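You operate a simulated robot arm through the tools that you are given. There is no shell and no other tool.

The job below is to be done with a simulated robot arm. You get a single attempt, and the scene is never put back.

TASK
Move the white cup out of the slopped juice, wipe it up and add about 100 ml more.
Fine: cup on the purple mat; white cloth and slim jar go back. Set down upright: slim jar.

The check looks at the end state, three seconds after you hand in, the way a careful person would. Anything else that was tipped, shoved, dropped, spilled or broken makes it a failure. Flat cloth is picked up by pressing the open fingertips on it (5 to 10 N) and closing them slowly along it; thin cloth reads only 2 to 8 mm in the jaws.

THE ROBOT
A 7-joint arm with a two-finger parallel gripper, fixed in place. Base frame: the origin is at the foot of the arm, x ahead of it, y to its left, z up; the work surface is at about z = 750. Units: mm, rad, N and s.
With the tool pointing down near the work surface it reaches from about 340 to 740 mm from the base axis. Its first joint turns from -2.007 to 2.007 rad. Payload 3.91 kg.
The tool frame sits at the grasp point between the pads (the TCP): z along the fingers, y along the line on which they close. The tips reach 30 mm beyond it. The gripper opens to 110 mm. The fingers are 20 mm wide and 10 mm thick; the gripper's body (48 by 112 mm) begins 55 mm behind the TCP.
Orientation is that of the tool frame in the base frame, as [roll, pitch, yaw] about the fixed x, y, z axes, in that order (R = Rz(yaw) Ry(pitch) Rx(roll)). With the fingers straight down and closing along the base's y, the tool's x points along the base's -x, its y along +y and its z along -z.

THE INTERFACE
- The arm moves only by the tool play_rows. Its argument "increments" is a list of rows, each a list of 7 numbers: the finger opening in mm, from 0 to 110, then the shift along the tool's x, y, z in mm, then the turn, a rotation vector about the tool's x, y, z in rad. In form: [[hand, tx, ty, tz, rx, ry, rz], ...]. A call has 1 to 20 rows; each row shifts and turns the commanded pose from where the row before left it, along the tool's axes as they then stand. A row lasts 0.2 s, in which the tool goes at most 50 mm and 0.15 rad; a call with a longer step from one row to the next is refused whole, and so is a gripper value outside its range. A pose out of reach is approached as far as the arm can. The call stops where the force on the tool passes 40 N (or 10 N more than at its start, if that is more) or the arm is blocked; 0.2 s more then pass. The fingers move at their own pace (about 108 mm/s each) and stop on an object; they squeeze with about 39 N. The grip force told is the motor's: it shows also when the fingers shut on nothing. Time passes only in rows, and 0.2 s behind the last, so rows that do not move let the fingers close. It gives the time, the measured TCP pose, the force on the tool (base axes), the opening and the grip force at its end, in the units of the frame above (readings bear some noise), with the torque about the TCP (base axes, N m) and any sound that the robot's microphone picked up.
- Cameras (640 x 400 px; columns grow to the right, rows downward): "scene" is fixed at [219.4, 649.2, 1491.1]; the picture's right is [-0.48, -0.88, 0.00], its down [-0.73, 0.40, -0.56] and it looks along [0.49, -0.27, -0.83] (base axes); focal length 269 px, centre (320, 200). "wrist" rides on the gripper at [72, 17, -103] in the tool frame; the picture's right is [-0.23, 0.97, 0.00], its down [-0.76, -0.18, -0.62] and it looks along [-0.61, -0.14, 0.78] (tool axes); focal length 222 px, centre (320, 200). There is no depth. A picture from a camera that has moved, and an enlarged one, comes with that camera's place and axes in the base frame and with its lens.
- grab_frame(camera): a new picture of that camera. No time passes.
- lift_body(by): slides the trunk up (or, below 0, down) by that many mm; the arm rides with it, the base frame stays. It gives what a move gives, with no picture.
- zoom(camera, box): a new picture of the part [left, top, right, bottom] of that camera's present view, enlarged. No time passes.
- job_done(): hands the job in; it is judged then, once.

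Nothing tells you positions but the pictures and the camera data. Unless the task says otherwise, let go and move clear before handing in.

The tools are called after "Call:" as name(argument=value, ...) on one line, values as JSON. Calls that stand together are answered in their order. play_rows: Moves the arm, as the interface text tells. Its arguments: {"type":"object","properties":{"increments":{"type":"array","items":{"type":"array","items":{"type":"number"}}}},"required":["increments"]} The other tools are called the same way: lift_body (by) slides the trunk up or down; grab_frame (camera) takes a picture; zoom (camera, box) takes an enlarged picture of a part of a camera's view; job_done () hands the job in.

At the start:

```text
time_s: 0.0
tcp_pos: [621.3, 198.2, 1109.7]
orientation: [-3.141, 0.0, 3.141]
wrist_force: [-0.5, 0.0, 0.6]
wrist_torque: [0.0, 0.03, -0.01]
finger_gap: 110.0
grasp_force: 0.1
trunk travel left (down, up): [-700.0, 290.0]
```

scene: 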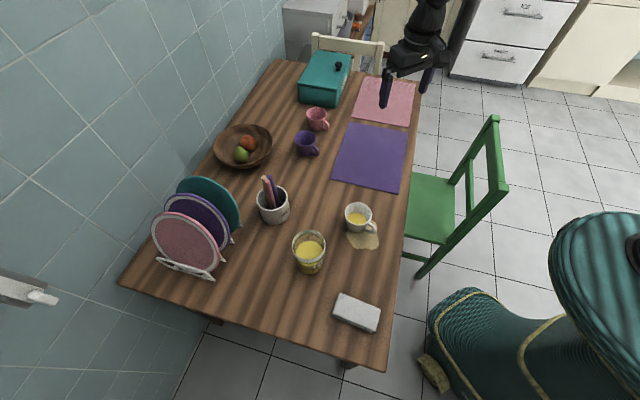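
wrist: 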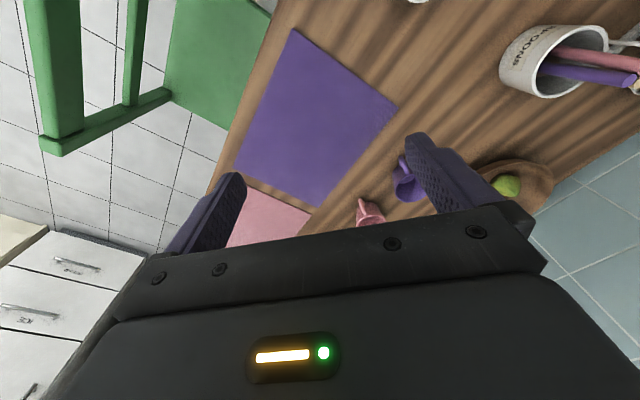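

I see a table with a white cup standing in a juice puddle, a juice container next to it, a white folded cloth at the near end and a purple mat. I'll zoom in on each before I move.

Call:
zoom(camera="scene", box=[250, 180, 410, 280])

Call:
zoom(camera="scene", box=[290, 260, 418, 340])

Call:
zoom(camera="scene", box=[270, 60, 430, 200])

Call:
zoom(camera="scene", box=[130, 110, 290, 290])

```text
4.00 times, centred on (330, 230) of scene
camera zoom: at [219.4, 649.2, 1491.1], right [-0.48, -0.88, 0.0], down [-0.73, 0.4, -0.56], along [0.49, -0.27, -0.83], focal length 1076 px, centre (280, 80)
```

zoom: 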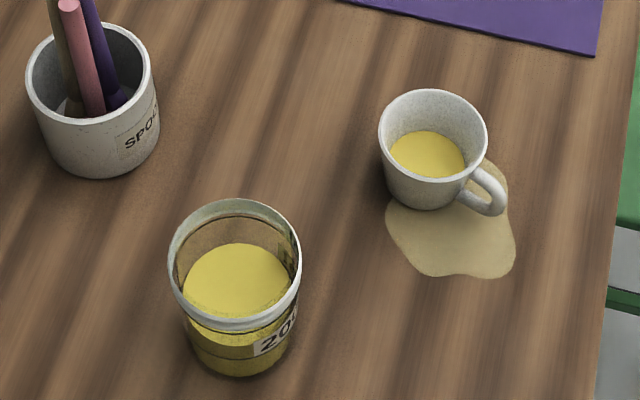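

```text
5.00 times, centred on (354, 300) of scene
camera zoom: at [219.4, 649.2, 1491.1], right [-0.48, -0.88, 0.0], down [-0.73, 0.4, -0.56], along [0.49, -0.27, -0.83], focal length 1344 px, centre (150, -300)
```

zoom: 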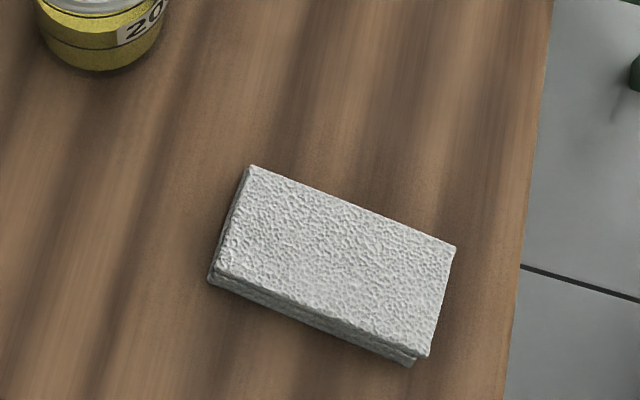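

```text
2.86 times, centred on (350, 130) of scene
camera zoom: at [219.4, 649.2, 1491.1], right [-0.48, -0.88, 0.0], down [-0.73, 0.4, -0.56], along [0.49, -0.27, -0.83], focal length 768 px, centre (234, 400)
```

zoom: 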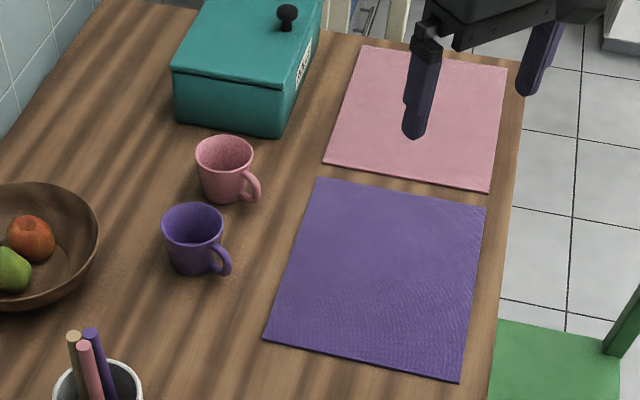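

```text
2.22 times, centred on (210, 200) of scene
camera zoom: at [219.4, 649.2, 1491.1], right [-0.48, -0.88, 0.0], down [-0.73, 0.4, -0.56], along [0.49, -0.27, -0.83], focal length 598 px, centre (564, 200)
```

zoom: 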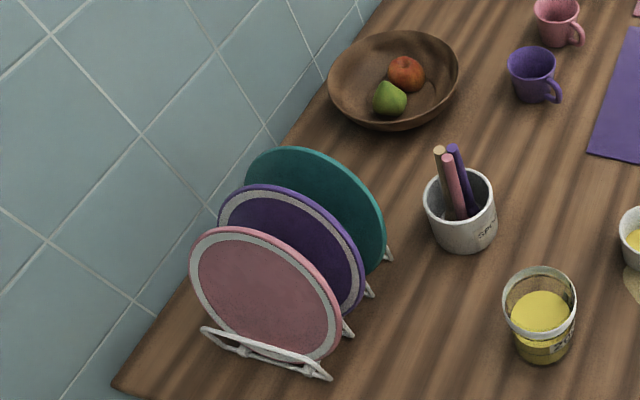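

The slim jar is the graduated glass at about (474, 541), and the white cup is at about (516, 358) with its handle toward the robot. The cloth is at about (300, 496), and the purple mat's near part is around (665, 160). I'll hover over the cup first and check its position with the wrist camera.

Call:
play_rows(increments=[[110, 21, 32, 22, 0, 0, 0], [110, 21, 32, 22, 0, 0, 0], [110, 21, 32, 22, 0, 0, 0], [110, 21, 32, 22, 0, 0, 0], [110, 21, 32, 22, 0, 0, 0], [110, 0, 0, 0, 0, 0, -0.15], [110, 0, 0, 0, 0, 0, -0.15], [110, 0, 0, 0, 0, 0, -0.15], [110, 0, 0, 0, 0, 0, 0]])

Call:
grab_frame(camera="wrist")

Call:
grab_frame(camera="scene")

```text
time_s: 2.0
tcp_pos: [515.7, 359.3, 999.1]
orientation: [-3.14, 0.001, -2.69]
wrist_force: [0.0, -0.6, -0.7]
wrist_torque: [0.0, 0.02, -0.01]
finger_gap: 109.9
grasp_force: 0.1
trunk travel left (down, up): [-700.0, 290.0]
```

```text
taken
camera wrist: at [443.6, 342.9, 1102.5], right [-0.22, 0.98, 0.0], down [0.76, 0.17, 0.62], along [0.61, 0.14, -0.78], focal length 222 px, centre (320, 200)
```

wrist: 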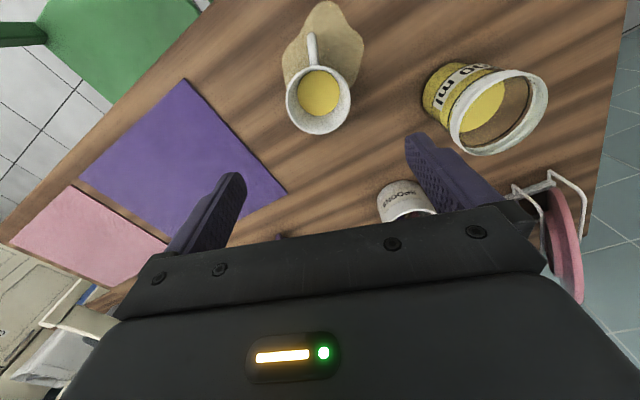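

```text
taken
```

scene: 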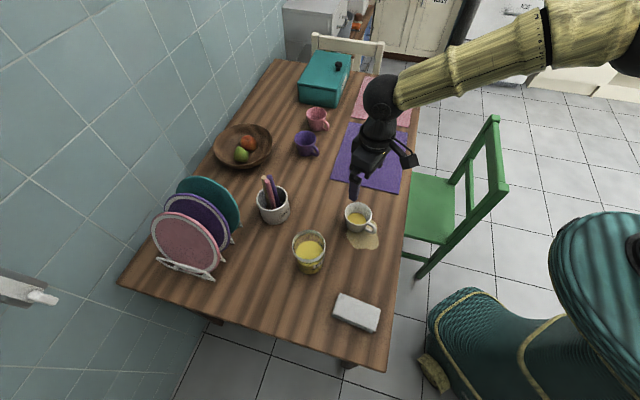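

The cup centre comes out at about (514, 359), which matches the scene camera estimate. I'll look closer at the cup and jar from here before grasping.

Call:
zoom(camera="wrist", box=[400, 40, 560, 170])

Call:
zoom(camera="wrist", box=[250, 0, 410, 140])

Call:
zoom(camera="scene", box=[280, 225, 344, 281])

```text
3.08 times, centred on (480, 105) of wrist
camera zoom: at [443.6, 342.9, 1102.5], right [-0.22, 0.98, 0.0], down [0.76, 0.17, 0.62], along [0.61, 0.14, -0.78], focal length 684 px, centre (-172, 492)
```

zoom: 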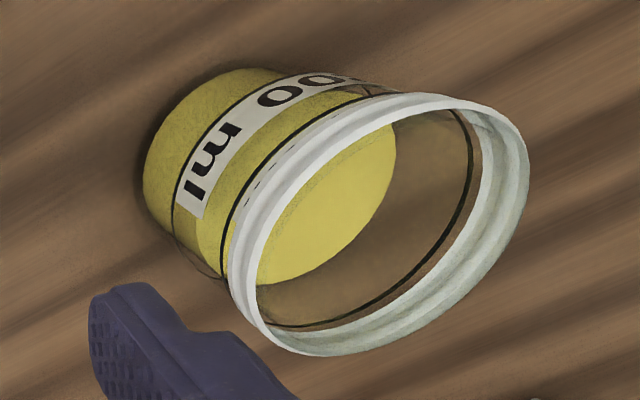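

```text
2.86 times, centred on (330, 70) of wrist
camera zoom: at [443.6, 342.9, 1102.5], right [-0.22, 0.98, 0.0], down [0.76, 0.17, 0.62], along [0.61, 0.14, -0.78], focal length 635 px, centre (291, 571)
```

zoom: 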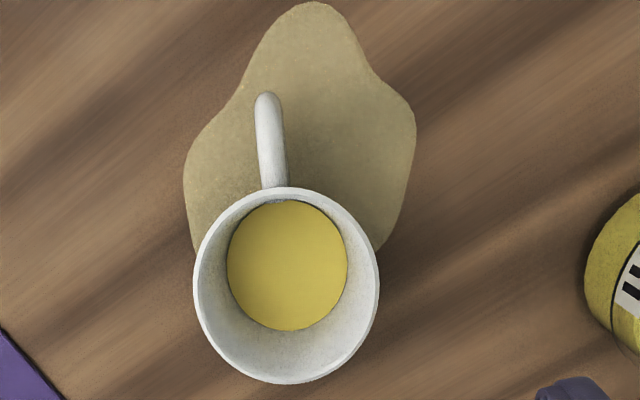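

```text
7.14 times, centred on (312, 253) of scene
camera zoom: at [219.4, 649.2, 1491.1], right [-0.48, -0.88, 0.0], down [-0.73, 0.4, -0.56], along [0.49, -0.27, -0.83], focal length 1920 px, centre (377, -179)
```

zoom: 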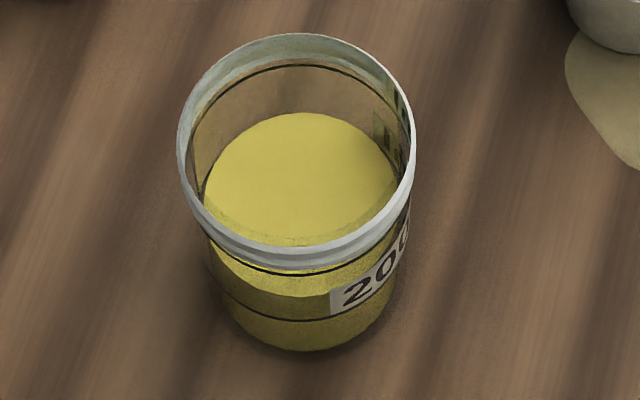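

Both views agree, so I'm descending over the cup to grip it across the axis perpendicular to the handle.

Call:
play_rows(increments=[[110, 0, 0, 40, 0, 0, 0], [110, 0, 0, 40, 0, 0, 0], [110, 0, 0, 40, 0, 0, 0], [110, 0, 0, 40, 0, 0, 0], [110, 0, 0, 20, 0, 0, 0], [110, 0, 0, 11, 0, 0, 0], [110, 0, 0, 0, 0, 0, 0]])

Call:
grab_frame(camera="wrist")

Call:
zoom(camera="scene", box=[300, 150, 420, 260])

```text
time_s: 3.6
tcp_pos: [516.5, 358.3, 806.9]
orientation: [-3.141, 0.002, -2.693]
wrist_force: [-0.4, -0.1, 0.3]
wrist_torque: [-0.05, 0.0, 0.03]
finger_gap: 110.0
grasp_force: 0.1
trunk travel left (down, up): [-700.0, 290.0]
```

```text
taken
camera wrist: at [443.7, 342.0, 910.4], right [-0.22, 0.98, 0.0], down [0.76, 0.17, 0.62], along [0.61, 0.14, -0.78], focal length 222 px, centre (320, 200)
```

wrist: 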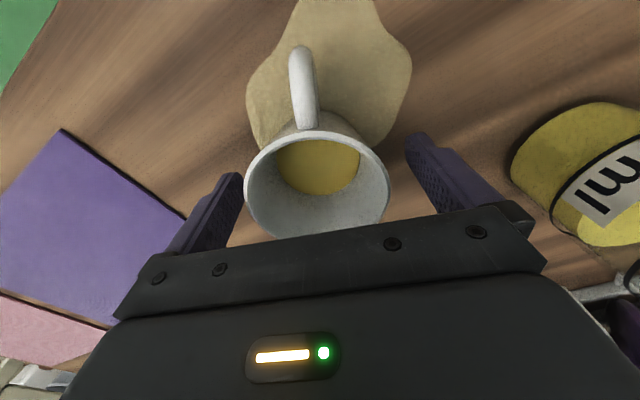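

```text
3.64 times, centred on (360, 205) of scene
camera zoom: at [219.4, 649.2, 1491.1], right [-0.48, -0.88, 0.0], down [-0.73, 0.4, -0.56], along [0.49, -0.27, -0.83], focal length 978 px, centre (174, 182)
```

zoom: 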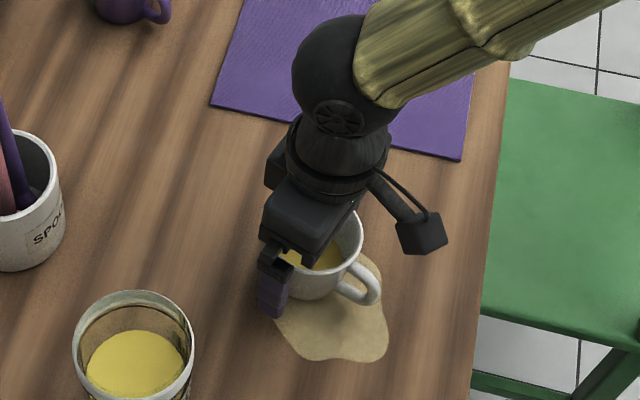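

The rim looks a bit lower than I first judged, about z≈814, and it is centred between the fingers. I'll go 8 mm lower, close, and see what the grip reads.

Call:
play_rows(increments=[[110, 0, 0, 8, 0, 0, 0], [95, 0, 0, 0, 0, 0, 0], [88, 0, 0, 0, 0, 0, 0], [84, 0, 0, 0, 0, 0, 0], [80, 0, 0, 0, 0, 0, 0], [76, 0, 0, 0, 0, 0, 0], [72, 0, 0, 0, 0, 0, 0], [66, 0, 0, 0, 0, 0, 0], [60, 0, 0, 0, 0, 0, 0]])

Call:
grab_frame(camera="wrist")

```text
time_s: 5.6
tcp_pos: [516.3, 359.0, 799.1]
orientation: [-3.139, 0.0, -2.692]
wrist_force: [0.1, 0.0, 0.0]
wrist_torque: [0.02, 0.02, 0.03]
finger_gap: 81.7
grasp_force: 39.1
trunk travel left (down, up): [-700.0, 290.0]
```

```text
taken
camera wrist: at [443.8, 342.2, 902.6], right [-0.22, 0.98, 0.0], down [0.76, 0.17, 0.62], along [0.61, 0.14, -0.78], focal length 222 px, centre (320, 200)
```

wrist: 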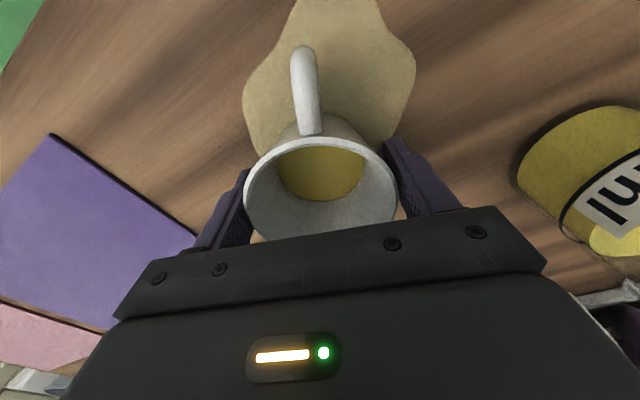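

Gripped at 81.7 mm with solid force. I'll lift gently to avoid sloshing.

Call:
play_rows(increments=[[60, 0, 0, -2, 0, 0, 0], [60, 0, 0, -4, 0, 0, 0], [60, 0, 0, -6, 0, 0, 0], [60, 0, 0, -8, 0, 0, 0], [60, 0, 0, -8, 0, 0, 0], [60, 0, 0, -8, 0, 0, 0], [60, 0, 0, -8, 0, 0, 0], [60, 0, 0, -8, 0, 0, 0], [60, 0, 0, -8, 0, 0, 0], [60, 0, 0, -6, 0, 0, 0], [60, 0, 0, -4, 0, 0, 0], [60, 0, 0, -2, 0, 0, 0], [60, 0, 0, 0, 0, 0, 0], [60, 0, 0, 0, 0, 0, 0]])

Call:
grab_frame(camera="wrist")

Call:
zoom(camera="scene", box=[300, 150, 420, 260])

```text
time_s: 8.6
tcp_pos: [516.0, 358.6, 871.9]
orientation: [-3.139, 0.0, -2.692]
wrist_force: [0.6, 0.4, -2.2]
wrist_torque: [-0.03, -0.03, -0.01]
finger_gap: 81.8
grasp_force: 38.6
trunk travel left (down, up): [-700.0, 290.0]
```

```text
taken
camera wrist: at [443.7, 342.9, 975.2], right [-0.22, 0.98, 0.0], down [0.76, 0.17, 0.62], along [0.61, 0.14, -0.78], focal length 222 px, centre (320, 200)
```

wrist: 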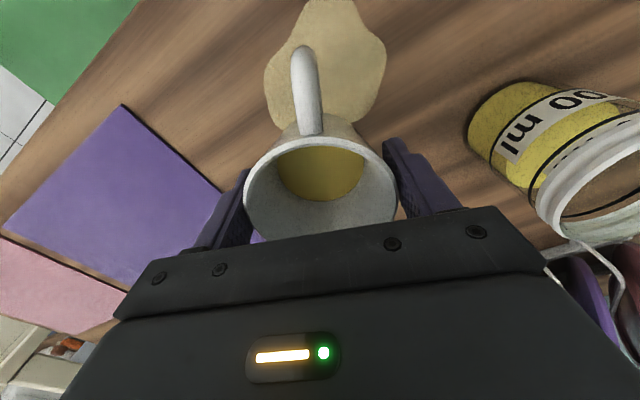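

```text
3.64 times, centred on (360, 205) of scene
camera zoom: at [219.4, 649.2, 1491.1], right [-0.48, -0.88, 0.0], down [-0.73, 0.4, -0.56], along [0.49, -0.27, -0.83], focal length 978 px, centre (174, 182)
```

zoom: 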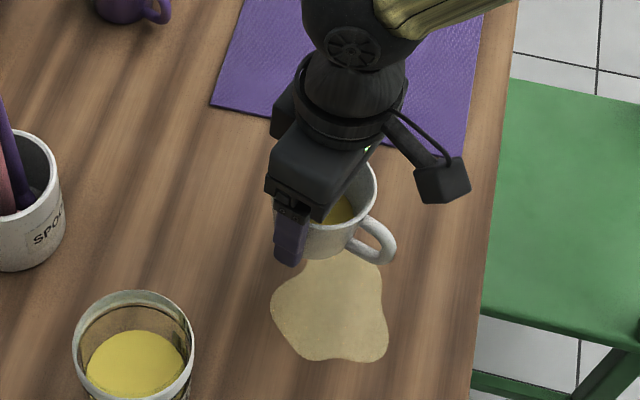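

The cup came up cleanly, and the wrist view confirms the mat's near corner at about (548, 167). I'll carry it smoothly to about (650, 165).

Call:
play_rows(increments=[[60, -0.455, -2.911, 0, 0, 0, 0], [60, -0.91, -5.822, 0, 0, 0, 0], [60, -1.365, -8.734, 0, 0, 0, 0], [60, -1.82, -11.645, 0, 0, 0, 0], [60, -2.275, -14.556, 0, 0, 0, 0], [60, -2.275, -14.556, 0, 0, 0, 0], [60, -2.275, -14.556, 0, 0, 0, 0], [60, -2.275, -14.556, 0, 0, 0, 0], [60, -2.275, -14.556, 0, 0, 0, 0], [60, -2.275, -14.556, 0, 0, 0, 0], [60, -2.275, -14.556, 0, 0, 0, 0], [60, -2.275, -14.556, 0, 0, 0, 0], [60, -2.275, -14.556, 0, 0, 0, 0], [60, -2.275, -14.556, 0, 0, 0, 0], [60, -2.275, -14.556, 0, 0, 0, 0], [60, -2.275, -14.556, 0, 0, 0, 0], [60, -1.82, -11.645, 0, 0, 0, 0], [60, -1.365, -8.734, 0, 0, 0, 0], [60, -0.91, -5.822, 0, 0, 0, 0], [60, -0.455, -2.911, 0, 0, 0, 0]])

Call:
play_rows(increments=[[60, 0, 0, 0, 0, 0, 0], [60, 0, 0, 0, 0, 0, 0]])

Call:
grab_frame(camera="wrist")

Call:
grab_frame(camera="scene")

```text
time_s: 12.8
tcp_pos: [652.3, 165.2, 873.1]
orientation: [-3.138, 0.001, -2.691]
wrist_force: [0.1, -0.3, -1.5]
wrist_torque: [0.0, -0.03, -0.01]
finger_gap: 81.6
grasp_force: 39.0
trunk travel left (down, up): [-700.0, 290.0]
```

```text
time_s: 13.4
tcp_pos: [650.7, 164.4, 871.0]
orientation: [-3.14, -0.001, -2.693]
wrist_force: [0.2, -0.1, -2.1]
wrist_torque: [-0.03, 0.01, -0.01]
finger_gap: 81.7
grasp_force: 39.7
trunk travel left (down, up): [-700.0, 290.0]
```

```text
taken
camera wrist: at [578.5, 149.1, 975.3], right [-0.22, 0.98, 0.0], down [0.76, 0.17, 0.62], along [0.61, 0.14, -0.78], focal length 222 px, centre (320, 200)
```

wrist: 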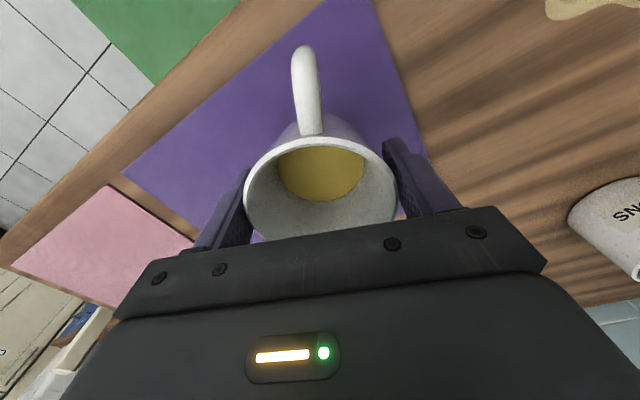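

```text
taken
```

scene: 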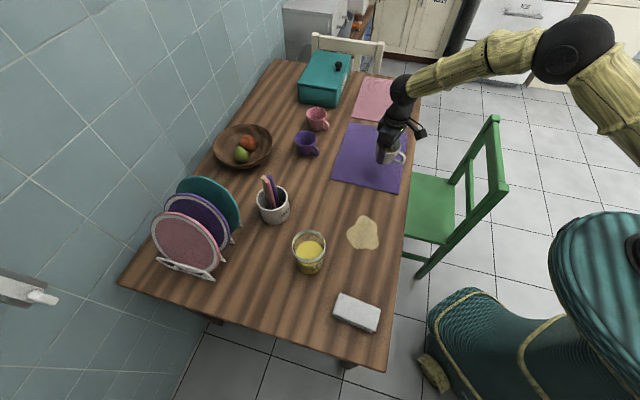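

The cup is over the mat. I'll lower it slowly and watch for the contact force.

Call:
play_rows(increments=[[60, 0, 0, 2, 0, 0, 0], [60, 0, 0, 4, 0, 0, 0], [60, 0, 0, 7, 0, 0, 0], [60, 0, 0, 8, 0, 0, 0], [60, 0, 0, 8, 0, 0, 0], [60, 0, 0, 8, 0, 0, 0], [60, 0, 0, 8, 0, 0, 0], [60, 0, 0, 8, 0, 0, 0], [60, 0, 0, 6, 0, 0, 0], [60, 0, 0, 4, 0, 0, 0], [60, 0, 0, 2, 0, 0, 0], [60, 0, 0, 1, 0, 0, 0], [60, 0, 0, 0, 0, 0, 0]])

Call:
play_rows(increments=[[60, 0, 0, 1, 0, 0, 0], [60, 0, 0, 0, 0, 0, 0]])

Call:
play_rows(increments=[[60, 0, 0, 1, 0, 0, 0], [60, 0, 0, 0, 0, 0, 0]])

Call:
zoom(camera="scene", box=[330, 90, 430, 200])

```text
time_s: 16.2
tcp_pos: [651.0, 164.9, 806.5]
orientation: [-3.139, 0.0, -2.691]
wrist_force: [0.6, 0.6, -2.8]
wrist_torque: [-0.02, -0.02, 0.04]
finger_gap: 81.4
grasp_force: 38.9
trunk travel left (down, up): [-700.0, 290.0]
```

```text
time_s: 16.8
tcp_pos: [652.5, 164.3, 805.5]
orientation: [-3.14, 0.0, -2.691]
wrist_force: [0.6, -0.3, -1.6]
wrist_torque: [-0.01, -0.02, -0.03]
finger_gap: 81.5
grasp_force: 39.0
trunk travel left (down, up): [-700.0, 290.0]
```

```text
time_s: 17.4
tcp_pos: [650.7, 165.7, 803.7]
orientation: [-3.14, 0.0, -2.693]
wrist_force: [0.1, -0.2, -1.8]
wrist_torque: [0.05, 0.04, -0.04]
finger_gap: 81.6
grasp_force: 39.0
trunk travel left (down, up): [-700.0, 290.0]
```

```text
3.64 times, centred on (380, 145) of scene
camera zoom: at [219.4, 649.2, 1491.1], right [-0.48, -0.88, 0.0], down [-0.73, 0.4, -0.56], along [0.49, -0.27, -0.83], focal length 978 px, centre (102, 400)
```

zoom: 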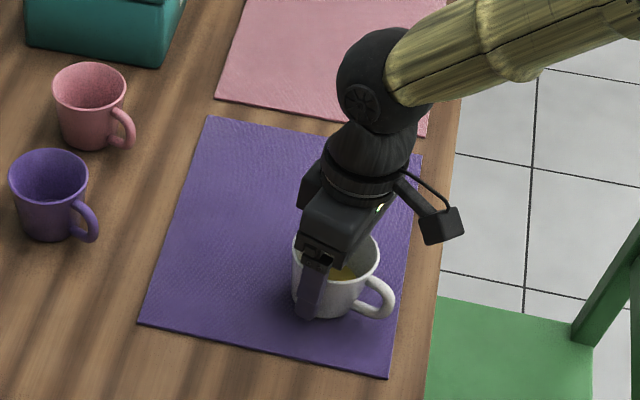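

No contact yet, so I'll keep going in 1 mm steps.

Call:
play_rows(increments=[[60, 0, 0, 1, 0, 0, 0], [60, 0, 0, 0, 0, 0, 0]])

Call:
play_rows(increments=[[60, 0, 0, 1, 0, 0, 0], [60, 0, 0, 0, 0, 0, 0]])

Call:
play_rows(increments=[[60, 0, 0, 1, 0, 0, 0], [60, 0, 0, 0, 0, 0, 0]])

```text
time_s: 18.0
tcp_pos: [650.6, 164.3, 803.2]
orientation: [-3.141, -0.001, -2.691]
wrist_force: [-1.0, 0.3, 0.1]
wrist_torque: [0.04, 0.07, 0.0]
finger_gap: 81.7
grasp_force: 38.7
trunk travel left (down, up): [-700.0, 290.0]
```

```text
time_s: 18.6
tcp_pos: [651.3, 164.5, 802.4]
orientation: [-3.14, 0.001, -2.691]
wrist_force: [-0.2, -0.2, 6.1]
wrist_torque: [0.18, 0.19, 0.0]
finger_gap: 81.5
grasp_force: 38.6
trunk travel left (down, up): [-700.0, 290.0]
```

```text
time_s: 19.2
tcp_pos: [652.3, 164.5, 803.9]
orientation: [-3.14, 0.003, -2.693]
wrist_force: [1.9, 0.3, 15.0]
wrist_torque: [0.3, 0.29, 0.0]
finger_gap: 81.5
grasp_force: 39.1
trunk travel left (down, up): [-700.0, 290.0]
```

It made contact at about z=803. I'll back off the 2 mm to unload it, open slowly, and retreat straight up.

Call:
play_rows(increments=[[60, 0, 0, -1, 0, 0, 0], [60, 0, 0, -0.8, 0, 0, 0], [83, 0, 0, 0, 0, 0, 0], [86, 0, 0, 0, 0, 0, 0], [92, 0, 0, 0, 0, 0, 0], [100, 0, 0, 0, 0, 0, 0], [110, 0, 0, 0, 0, 0, 0], [110, 0, 0, 0, 0, 0, 0]])

Call:
grab_frame(camera="wrist")

```text
time_s: 21.0
tcp_pos: [650.8, 164.1, 804.0]
orientation: [-3.14, -0.001, -2.691]
wrist_force: [0.8, 0.1, -0.7]
wrist_torque: [-0.01, 0.02, 0.01]
finger_gap: 110.0
grasp_force: 0.1
trunk travel left (down, up): [-700.0, 290.0]
```

```text
taken
camera wrist: at [578.3, 148.8, 906.7], right [-0.22, 0.98, 0.0], down [0.76, 0.17, 0.62], along [0.61, 0.14, -0.78], focal length 222 px, centre (320, 200)
```

wrist: 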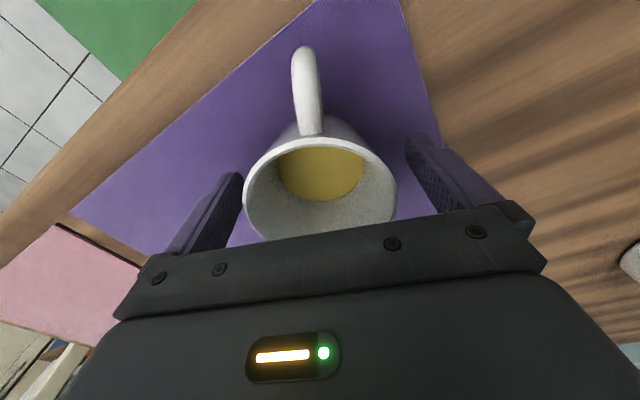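

The cup is standing upright on the mat. I'm going straight up, then over to the cloth near (302, 495) to look at it.

Call:
play_rows(increments=[[110, 0, 0, -20, 0, 0, 0], [110, 0, 0, -40, 0, 0, 0], [110, 0, 0, -40, 0, 0, 0], [110, 0, 0, -40, 0, 0, 0], [110, 0, 0, -40, 0, 0, 0], [110, 15.6, 41, 0, 0, 0, 0], [110, 15.6, 41, 0, 0, 0, 0], [110, 15.6, 41, 0, 0, 0, 0], [110, 15.6, 41, 0, 0, 0, 0], [110, 15.6, 41, 0, 0, 0, 0], [110, 15.6, 41, 0, 0, 0, 0], [110, 15.6, 41, 0, 0, 0, 0], [110, 15.6, 41, 0, 0, 0, 0], [110, 15.6, 41, 0, 0, 0, 0], [110, 15.6, 41, 0, 0, 0, 0], [110, 15.6, 41, 0, 0, 0, 0], [110, 0, 0, 0, 0, 0, -0.125], [110, 0, 0, 0, 0, 0, -0.125], [110, 0, 0, 0, 0, 0, 0]])

Call:
grab_frame(camera="wrist")

Call:
grab_frame(camera="scene")

```text
time_s: 25.0
tcp_pos: [300.1, 496.6, 982.7]
orientation: [-3.139, 0.0, -2.443]
wrist_force: [-0.5, 0.1, -0.8]
wrist_torque: [0.01, 0.01, -0.01]
finger_gap: 110.1
grasp_force: 0.1
trunk travel left (down, up): [-700.0, 290.0]
```

```text
taken
camera wrist: at [234.1, 463.0, 1085.9], right [-0.45, 0.89, 0.0], down [0.7, 0.36, 0.62], along [0.56, 0.28, -0.78], focal length 222 px, centre (320, 200)
```

wrist: 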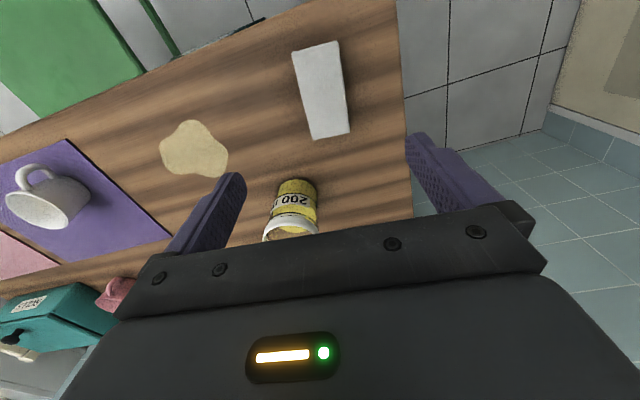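

```text
taken
```

scene: 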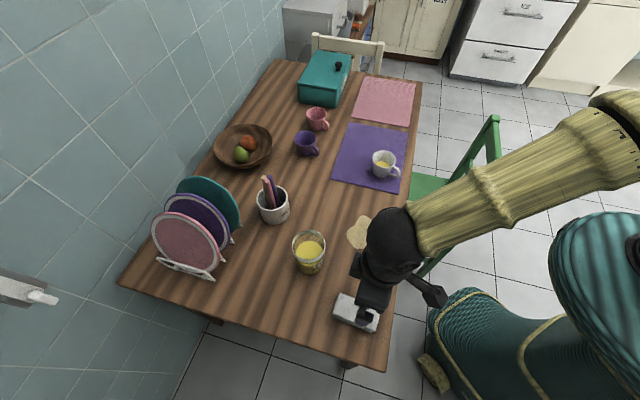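

The cloth is about 111 by 58 mm, centred near (302, 498). I'll zoom in to judge its thickness and folds.

Call:
zoom(camera="wrist", box=[270, 20, 380, 160])

Call:
zoom(camera="wrist", box=[140, 100, 260, 200])

```text
2.86 times, centred on (325, 90) of wrist
camera zoom: at [234.1, 463.0, 1085.9], right [-0.45, 0.89, 0.0], down [0.7, 0.36, 0.62], along [0.56, 0.28, -0.78], focal length 635 px, centre (306, 514)
```

zoom: 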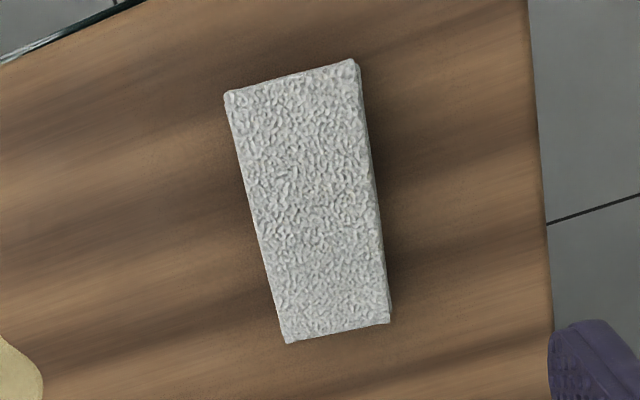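

```text
4.00 times, centred on (200, 150) of wrist
camera zoom: at [234.1, 463.0, 1085.9], right [-0.45, 0.89, 0.0], down [0.7, 0.36, 0.62], along [0.56, 0.28, -0.78], focal length 888 px, centre (800, 400)
```

zoom: 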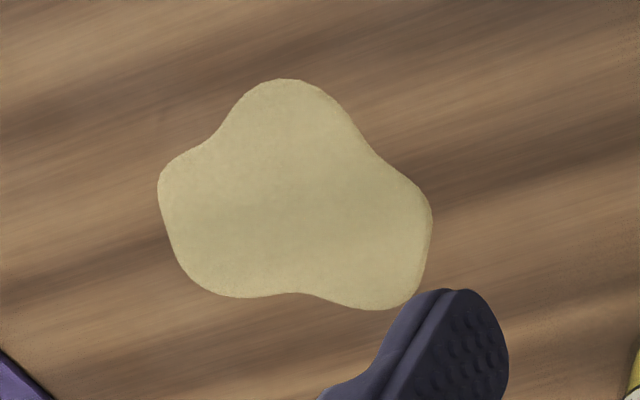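

The cloth looks like a compact folded pad roughly 12 mm thick. I'll straddle its short side with the fingertips just above the table and close slowly, to see whether it grips as a pad.

Call:
play_rows(increments=[[110, -2, 0, 40, 0, 0, 0], [110, 0, 0, 40, 0, 0, 0], [110, 0, 0, 40, 0, 0, 0], [110, 0, 0, 40, 0, 0, 0], [110, 0, 0, 25, 0, 0, 0], [110, 0, 0, 8, 0, 0, 0], [110, 0, 0, 3, 0, 0, 0], [110, 0, 0, 0, 0, 0, 0]])

Call:
zoom(camera="scene", box=[300, 240, 440, 360])

Call:
grab_frame(camera="wrist")

```text
time_s: 26.8
tcp_pos: [301.9, 498.1, 786.2]
orientation: [-3.139, -0.001, -2.443]
wrist_force: [-0.5, -0.4, 0.2]
wrist_torque: [0.0, -0.02, 0.01]
finger_gap: 110.0
grasp_force: 0.0
trunk travel left (down, up): [-700.0, 290.0]
```

```text
3.33 times, centred on (370, 300) of scene
camera zoom: at [219.4, 649.2, 1491.1], right [-0.48, -0.88, 0.0], down [-0.73, 0.4, -0.56], along [0.49, -0.27, -0.83], focal length 896 px, centre (153, -133)
```

zoom: 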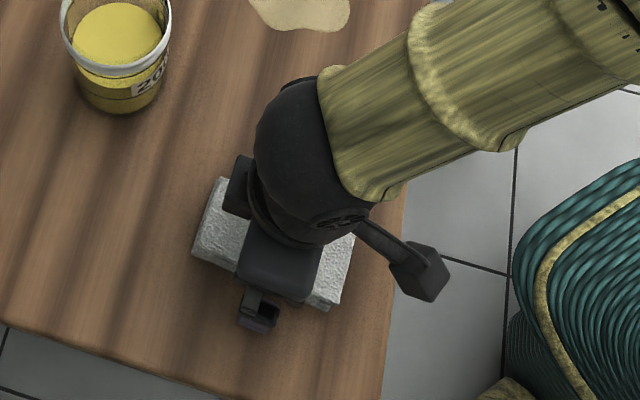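

```text
taken
camera wrist: at [235.2, 464.4, 889.5], right [-0.45, 0.89, 0.0], down [0.7, 0.36, 0.62], along [0.56, 0.28, -0.78], focal length 222 px, centre (320, 200)
```

wrist: 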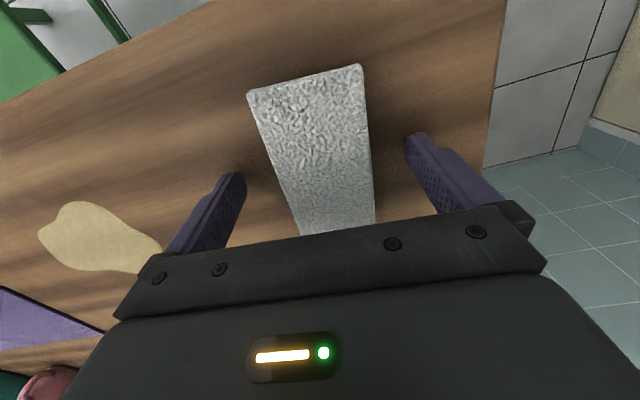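

The pad is centred between the fingers. I'll go 4 mm lower and close gradually.

Call:
play_rows(increments=[[110, 0, 0, 2, 0, 0, 0], [110, 0, 0, 2, 0, 0, 0], [90, 0, 0, 0, 0, 0, 0], [80, 0, 0, 0, 0, 0, 0], [72, 0, 0, 0, 0, 0, 0], [66, 0, 0, 0, 0, 0, 0], [60, 0, 0, 0, 0, 0, 0], [56, 0, 0, 0, 0, 0, 0], [52, 0, 0, 0, 0, 0, 0], [52, 0, 0, 0, 0, 0, 0]])

Call:
grab_frame(camera="wrist")

```text
time_s: 29.0
tcp_pos: [302.2, 497.3, 782.2]
orientation: [-3.139, 0.0, -2.442]
wrist_force: [0.0, 0.6, 0.6]
wrist_torque: [0.02, 0.01, 0.03]
finger_gap: 59.0
grasp_force: 39.4
trunk travel left (down, up): [-700.0, 290.0]
```

```text
taken
camera wrist: at [235.4, 464.5, 885.6], right [-0.45, 0.89, 0.0], down [0.7, 0.35, 0.62], along [0.56, 0.28, -0.78], focal length 222 px, centre (320, 200)
```

wrist: 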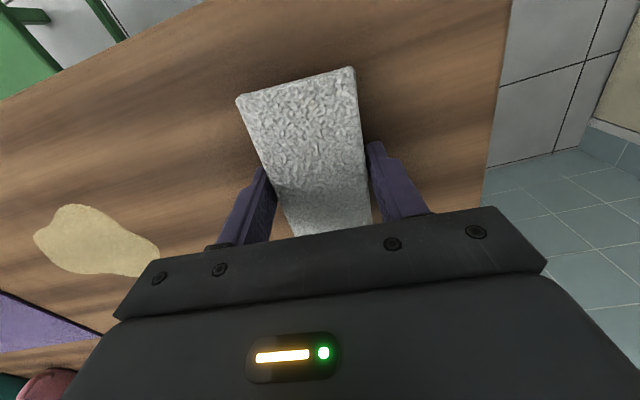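

It grips like a firm pad at 59 mm. I'll re-grip 4 mm higher so the fingertips clear the table while wiping, then lift it.

Call:
play_rows(increments=[[64, 0, 0, 0, 0, 0, 0], [70, 0, 0, 0, 0, 0, 0], [70, 0, 0, -2, 0, 0, 0], [70, 0, 0, -2, 0, 0, 0], [64, 0, 0, 0, 0, 0, 0], [58, 0, 0, 0, 0, 0, 0], [52, 0, 0, 0, 0, 0, 0], [52, 0, 0, 0, 0, 0, 0], [52, 0, 0, -5, 0, 0, 0], [52, 0, 0, -15, 0, 0, 0], [52, 0, 0, -20, 0, 0, 0], [52, 0, 0, -20, 0, 0, 0], [52, 0, 0, 0, 0, 0, 0]])

Call:
grab_frame(camera="wrist")

Call:
zoom(camera="scene", box=[300, 220, 440, 340])

```text
time_s: 31.8
tcp_pos: [301.9, 499.4, 847.2]
orientation: [-3.14, 0.001, -2.441]
wrist_force: [-0.5, 0.2, -0.1]
wrist_torque: [0.01, 0.02, 0.02]
finger_gap: 58.9
grasp_force: 39.1
trunk travel left (down, up): [-700.0, 290.0]
```

```text
taken
camera wrist: at [234.9, 464.9, 950.2], right [-0.45, 0.89, 0.0], down [0.7, 0.35, 0.62], along [0.56, 0.28, -0.78], focal length 222 px, centre (320, 200)
```

wrist: 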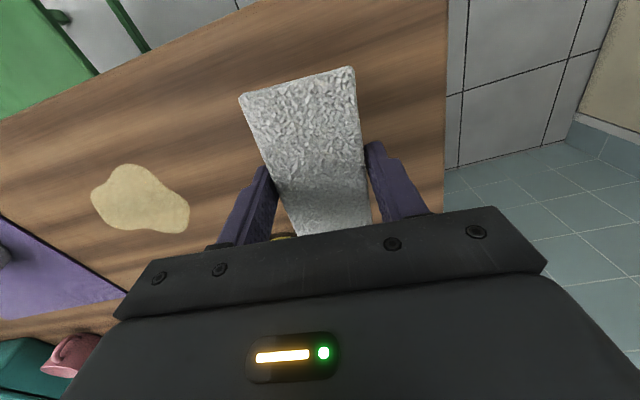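

```text
3.33 times, centred on (370, 280) of scene
camera zoom: at [219.4, 649.2, 1491.1], right [-0.48, -0.88, 0.0], down [-0.73, 0.4, -0.56], along [0.49, -0.27, -0.83], focal length 896 px, centre (153, -67)
```

zoom: 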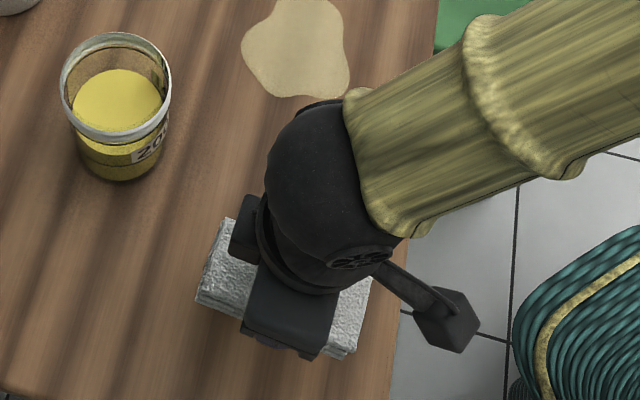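

The pad is held. I'll move it to the jar-side end of the puddle, staying well clear of the jar, and lower it until it touches.

Call:
play_rows(increments=[[52, -6, -18, 0, 0, 0, 0], [52, -6, -36, 0, 0, 0, 0], [52, -6, -36, 0, 0, 0, 0], [52, -6, -36, 0, 0, 0, 0], [52, 0, -17, 0, 0, 0, 0], [52, 0, 0, 20, 0, 0, 0], [52, 0, 0, 20, 0, 0, 0], [52, 0, 0, 14, 0, 0, 0], [52, 0, 0, 4, 0, 0, 0], [52, 0, 0, 2, 0, 0, 0], [52, 0, 0, 0, 0, 0, 0]])

Call:
play_rows(increments=[[52, 0, 0, 1, 0, 0, 0], [52, 0, 0, 0, 0, 0, 0]])

Call:
play_rows(increments=[[52, 0, 0, 1, 0, 0, 0], [52, 0, 0, 0, 0, 0, 0]])

Call:
grab_frame(camera="wrist")

```text
time_s: 34.2
tcp_pos: [414.1, 403.9, 786.1]
orientation: [-3.14, 0.001, -2.44]
wrist_force: [0.7, 0.2, -0.3]
wrist_torque: [0.01, 0.02, 0.03]
finger_gap: 58.8
grasp_force: 38.8
trunk travel left (down, up): [-700.0, 290.0]
```

```text
time_s: 34.8
tcp_pos: [413.2, 403.7, 786.5]
orientation: [-3.14, 0.002, -2.442]
wrist_force: [1.4, -0.6, 6.1]
wrist_torque: [-0.18, 0.2, 0.04]
finger_gap: 58.6
grasp_force: 39.4
trunk travel left (down, up): [-700.0, 290.0]
```

```text
time_s: 35.4
tcp_pos: [412.8, 403.5, 786.1]
orientation: [-3.14, 0.003, -2.442]
wrist_force: [1.8, 0.0, 16.2]
wrist_torque: [-0.25, 0.28, -0.03]
finger_gap: 58.9
grasp_force: 38.5
trunk travel left (down, up): [-700.0, 290.0]
```

```text
taken
camera wrist: at [346.2, 370.2, 889.4], right [-0.45, 0.89, 0.0], down [0.7, 0.35, 0.63], along [0.56, 0.28, -0.78], focal length 222 px, centre (320, 200)
```

wrist: 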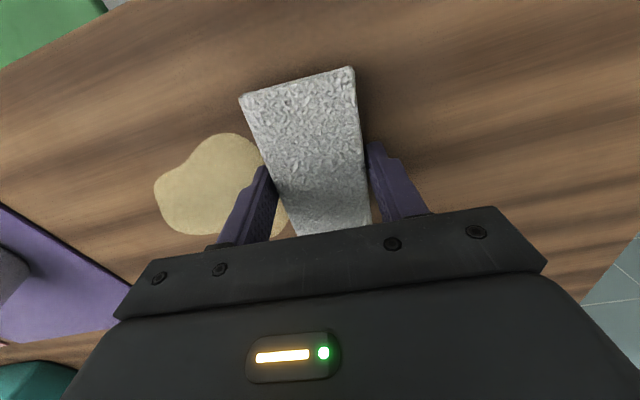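

Contact at about 16 N. I'll ease off to about 8 N and sweep across the puddle.

Call:
play_rows(increments=[[52, 0, 0, -0.8, 0, 0, 0], [52, 0, -5, 0, 0, 0, 0], [52, 0, -10, 0, 0, 0, 0], [52, 0, -10, 0, 0, 0, 0], [52, 0, -10, 0, 0, 0, 0], [52, 0, -10, 0, 0, 0, 0], [52, 0, -10, 0, 0, 0, 0], [52, 0, -10, 0, 0, 0, 0], [52, 0, -10, 0, 0, 0, 0], [52, 0, -10, 0, 0, 0, 0], [52, 0, -10, 0, 0, 0, 0], [52, 0, -10, 0, 0, 0, 0], [52, 0, -10, 0, 0, 0, 0], [52, 0, -10, 0, 0, 0, 0], [52, 0, -10, 0, 0, 0, 0], [52, 0, -10, 0, 0, 0, 0], [52, 0, -10, 0, 0, 0, 0], [52, 0, -5, 0, 0, 0, 0], [52, 0, 0, 0, 0, 0, 0]])

Call:
grab_frame(camera="wrist")

Call:
grab_frame(camera="scene")

```text
time_s: 39.4
tcp_pos: [514.8, 282.0, 785.1]
orientation: [-3.14, 0.003, -2.442]
wrist_force: [-3.5, 3.5, 10.0]
wrist_torque: [0.12, 0.13, -0.01]
finger_gap: 58.9
grasp_force: 39.0
trunk travel left (down, up): [-700.0, 290.0]
```

```text
taken
camera wrist: at [448.1, 247.9, 889.3], right [-0.45, 0.89, 0.0], down [0.7, 0.36, 0.62], along [0.56, 0.28, -0.78], focal length 222 px, centre (320, 200)
```

wrist: 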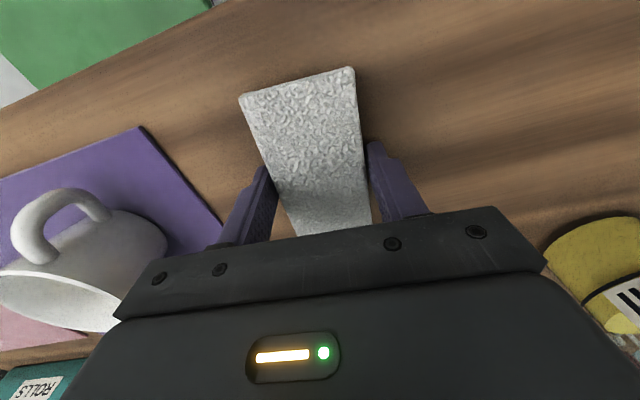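

```text
taken
```

scene: 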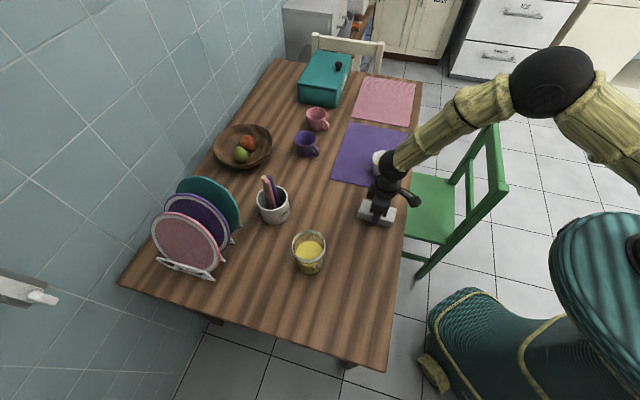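

The visible puddle looks mostly gone. I'll shift the lane 40 mm deeper and sweep back to catch the far side.

Call:
play_rows(increments=[[52, -10, 0, 0, 0, 0, 0], [52, -10, 0, 0, 0, 0, 0], [52, -10, 0, 0, 0, 0, 0], [52, -10, 0, 0, 0, 0, 0], [52, 0, 10, 0, 0, 0, 0], [52, 0, 10, 0, 0, 0, 0], [52, 0, 10, 0, 0, 0, 0], [52, 0, 10, 0, 0, 0, 0], [52, 0, 10, 0, 0, 0, 0], [52, 0, 10, 0, 0, 0, 0], [52, 0, 10, 0, 0, 0, 0], [52, 0, 10, 0, 0, 0, 0], [52, 0, 10, 0, 0, 0, 0], [52, 0, 10, 0, 0, 0, 0], [52, 0, 10, 0, 0, 0, 0], [52, 0, 10, 0, 0, 0, 0], [52, 0, 10, 0, 0, 0, 0], [52, 0, 10, 0, 0, 0, 0], [52, 0, 0, 0, 0, 0, 0]])

Call:
grab_frame(camera="wrist")

Call:
zoom(camera="scene", box=[280, 140, 440, 280])

```text
time_s: 43.4
tcp_pos: [456.1, 413.9, 786.8]
orientation: [-3.139, -0.001, -2.442]
wrist_force: [0.8, -2.5, 5.9]
wrist_torque: [-0.03, 0.11, 0.07]
finger_gap: 58.7
grasp_force: 38.4
trunk travel left (down, up): [-700.0, 290.0]
```

```text
taken
camera wrist: at [389.2, 380.6, 889.2], right [-0.45, 0.89, 0.0], down [0.7, 0.36, 0.62], along [0.56, 0.28, -0.78], focal length 222 px, centre (320, 200)
```

wrist: 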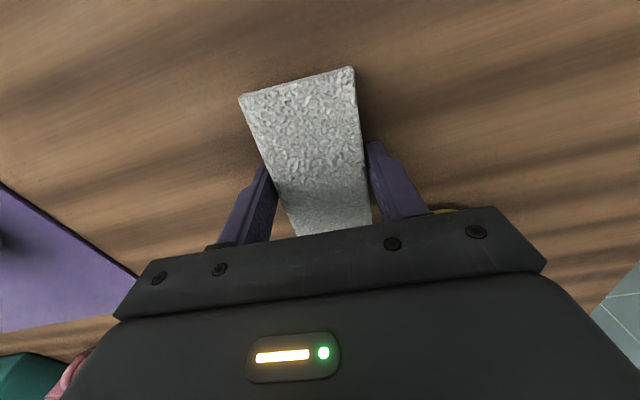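

```text
2.86 times, centred on (360, 210) of scene
camera zoom: at [219.4, 649.2, 1491.1], right [-0.48, -0.88, 0.0], down [-0.73, 0.4, -0.56], along [0.49, -0.27, -0.83], focal length 768 px, centre (206, 171)
```

zoom: 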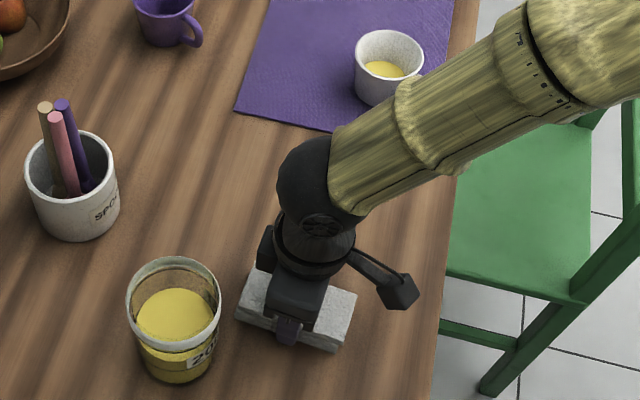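

The surface now looks clean. I'll lift, back away from the jar first, then return toward the cloth's original spot and check the table on the way.

Call:
play_rows(increments=[[52, 0, 0, -10, 0, 0, 0], [52, 0, 0, -25, 0, 0, 0], [52, 0, 0, -25, 0, 0, 0], [52, 32, 0, 0, 0, 0, 0], [52, 32, 0, 0, 0, 0, 0], [52, 0, 40, 0, 0, 0, 0], [52, 0, 40, 0, 0, 0, 0], [52, 0, 40, 0, 0, 0, 0], [52, 0, 43, 0, 0, 0, 0], [52, 0, 0, 0, 0, 0, 0], [52, 0, 0, 0, 0, 0, 0]])

Call:
grab_frame(camera="wrist")

Call:
zoom(camera="scene", box=[280, 160, 420, 280])

Call:
zoom(camera="scene", box=[290, 240, 418, 340])

```text
time_s: 45.8
tcp_pos: [302.8, 497.3, 845.2]
orientation: [-3.141, 0.0, -2.446]
wrist_force: [-0.5, 0.1, 0.2]
wrist_torque: [-0.02, -0.06, -0.01]
finger_gap: 58.7
grasp_force: 38.7
trunk travel left (down, up): [-700.0, 290.0]
```

```text
taken
camera wrist: at [235.3, 464.3, 949.1], right [-0.45, 0.89, 0.0], down [0.7, 0.35, 0.62], along [0.56, 0.28, -0.78], focal length 222 px, centre (320, 200)
```

wrist: 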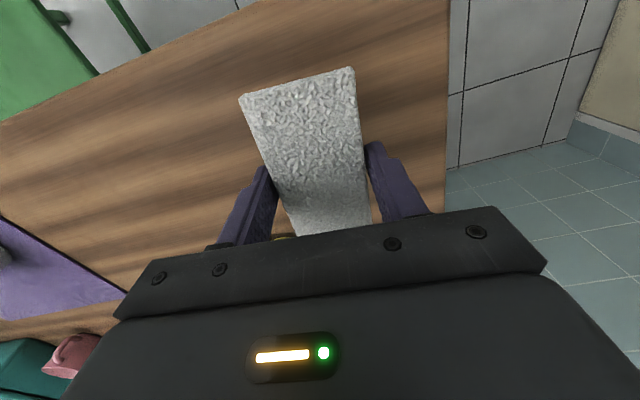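

```text
3.33 times, centred on (350, 220) of scene
camera zoom: at [219.4, 649.2, 1491.1], right [-0.48, -0.88, 0.0], down [-0.73, 0.4, -0.56], along [0.49, -0.27, -0.83], focal length 896 px, centre (220, 133)
```

zoom: 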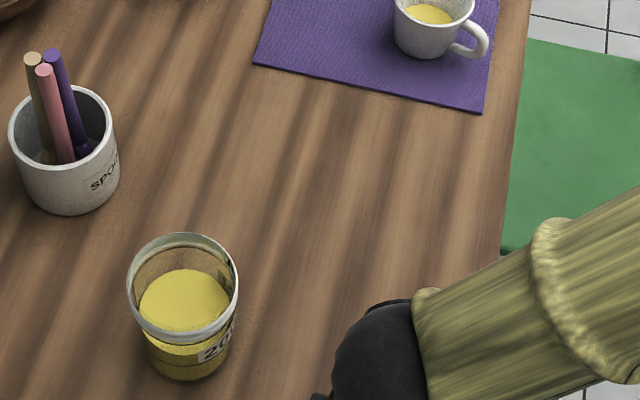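

```text
4.00 times, centred on (354, 290) of scene
camera zoom: at [219.4, 649.2, 1491.1], right [-0.48, -0.88, 0.0], down [-0.73, 0.4, -0.56], along [0.49, -0.27, -0.83], focal length 1076 px, centre (184, -160)
```

zoom: 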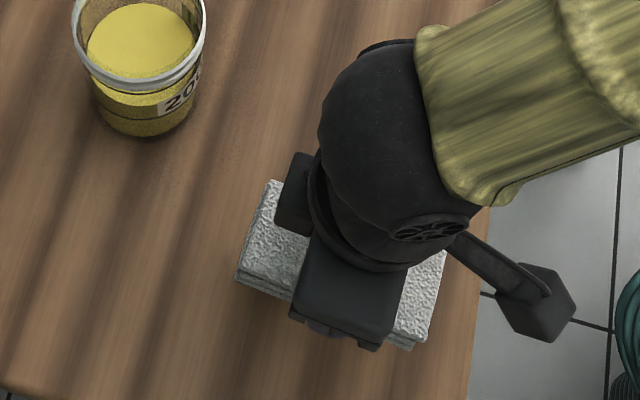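

The table where the puddle was is clean. I'll set the cloth back down at its original pose.

Call:
play_rows(increments=[[52, 0, 0, 20, 0, 0, 0], [52, 0, 0, 20, 0, 0, 0], [52, 0, 0, 12, 0, 0, 0], [52, 0, 0, 4, 0, 0, 0], [52, 0, 0, 1.5, 0, 0, 0], [52, 0, 0, 0, 0, 0, 0]])

Call:
play_rows(increments=[[52, 0, 0, 1, 0, 0, 0], [52, 0, 0, 0, 0, 0, 0]])

Call:
play_rows(increments=[[52, 0, 0, 0.7, 0, 0, 0], [52, 0, 0, 0, 0, 0, 0]])

```text
time_s: 47.2
tcp_pos: [302.9, 497.2, 786.8]
orientation: [-3.14, -0.001, -2.445]
wrist_force: [-0.9, 0.5, -0.8]
wrist_torque: [-0.01, 0.0, 0.01]
finger_gap: 58.8
grasp_force: 38.6
trunk travel left (down, up): [-700.0, 290.0]
```

```text
time_s: 47.8
tcp_pos: [301.8, 496.8, 786.0]
orientation: [-3.14, 0.0, -2.443]
wrist_force: [-0.6, 0.0, -0.8]
wrist_torque: [0.0, -0.02, 0.07]
finger_gap: 58.7
grasp_force: 38.6
trunk travel left (down, up): [-700.0, 290.0]
```

```text
time_s: 48.4
tcp_pos: [303.6, 497.5, 786.6]
orientation: [-3.14, 0.001, -2.442]
wrist_force: [0.2, 0.4, 2.3]
wrist_torque: [0.02, 0.08, -0.01]
finger_gap: 58.7
grasp_force: 39.1
trunk travel left (down, up): [-700.0, 290.0]
```

The cloth is touching the table. I'll release it, rise, and inspect.

Call:
play_rows(increments=[[60, 0, 0, 0, 0, 0, 0], [66, 0, 0, 0, 0, 0, 0], [80, 0, 0, 0, 0, 0, 0], [110, 0, 0, 0, 0, 0, 0], [110, 0, 0, 0, 0, 0, 0], [110, 0, 0, -20, 0, 0, 0], [110, 0, 0, -40, 0, 0, 0], [110, 0, 0, -40, 0, 0, 0], [110, 0, 0, -40, 0, 0, 0], [110, 0, 0, -40, 0, 0, 0], [110, 0, 0, 0, 0, 0, 0]])

Call:
grab_frame(camera="wrist")

Call:
zoom(camera="scene", box=[260, 220, 420, 340])

Call:
zoom(camera="scene", box=[360, 135, 420, 190])

```text
time_s: 50.8
tcp_pos: [301.2, 498.6, 965.9]
orientation: [-3.139, 0.0, -2.441]
wrist_force: [0.3, 0.7, -0.4]
wrist_torque: [0.02, 0.02, -0.02]
finger_gap: 110.0
grasp_force: 0.1
trunk travel left (down, up): [-700.0, 290.0]
```

```text
taken
camera wrist: at [235.4, 465.1, 1069.7], right [-0.45, 0.89, 0.0], down [0.7, 0.36, 0.62], along [0.56, 0.28, -0.78], focal length 222 px, centre (320, 200)
```

wrist: 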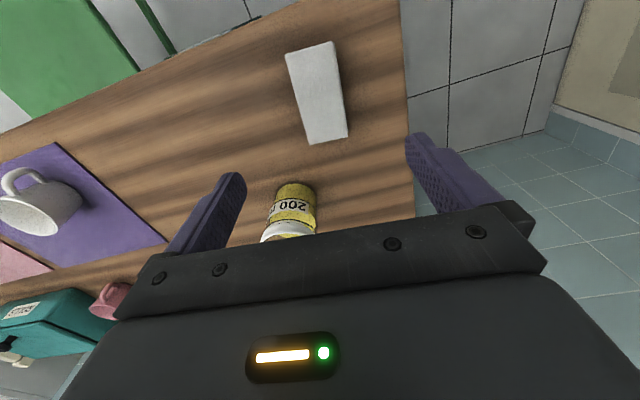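

```text
3.33 times, centred on (340, 280) of scene
camera zoom: at [219.4, 649.2, 1491.1], right [-0.48, -0.88, 0.0], down [-0.73, 0.4, -0.56], along [0.49, -0.27, -0.83], focal length 896 px, centre (253, -67)
```

zoom: 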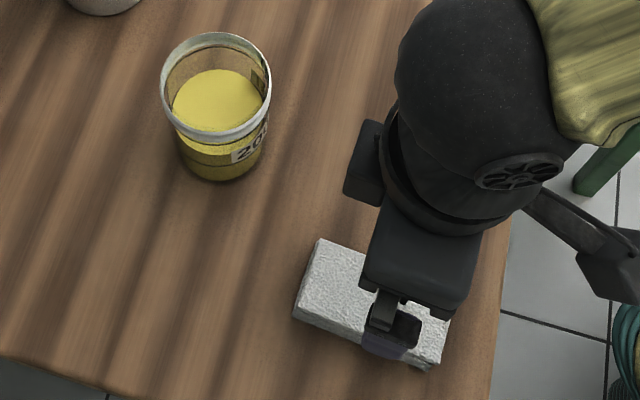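

```text
7.27 times, centred on (390, 162) of scene
camera zoom: at [219.4, 649.2, 1491.1], right [-0.48, -0.88, 0.0], down [-0.73, 0.4, -0.56], along [0.49, -0.27, -0.83], focal length 1955 px, centre (-189, 473)
```

zoom: 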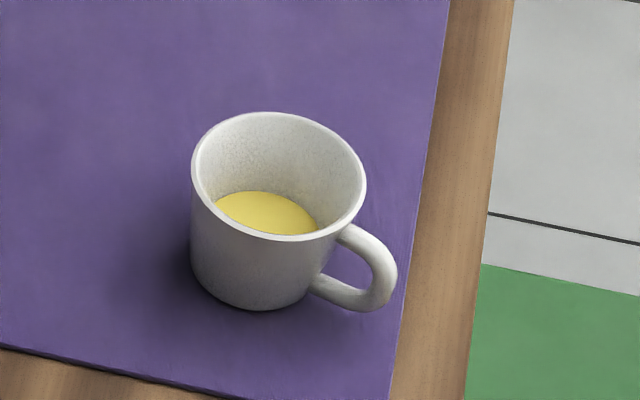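

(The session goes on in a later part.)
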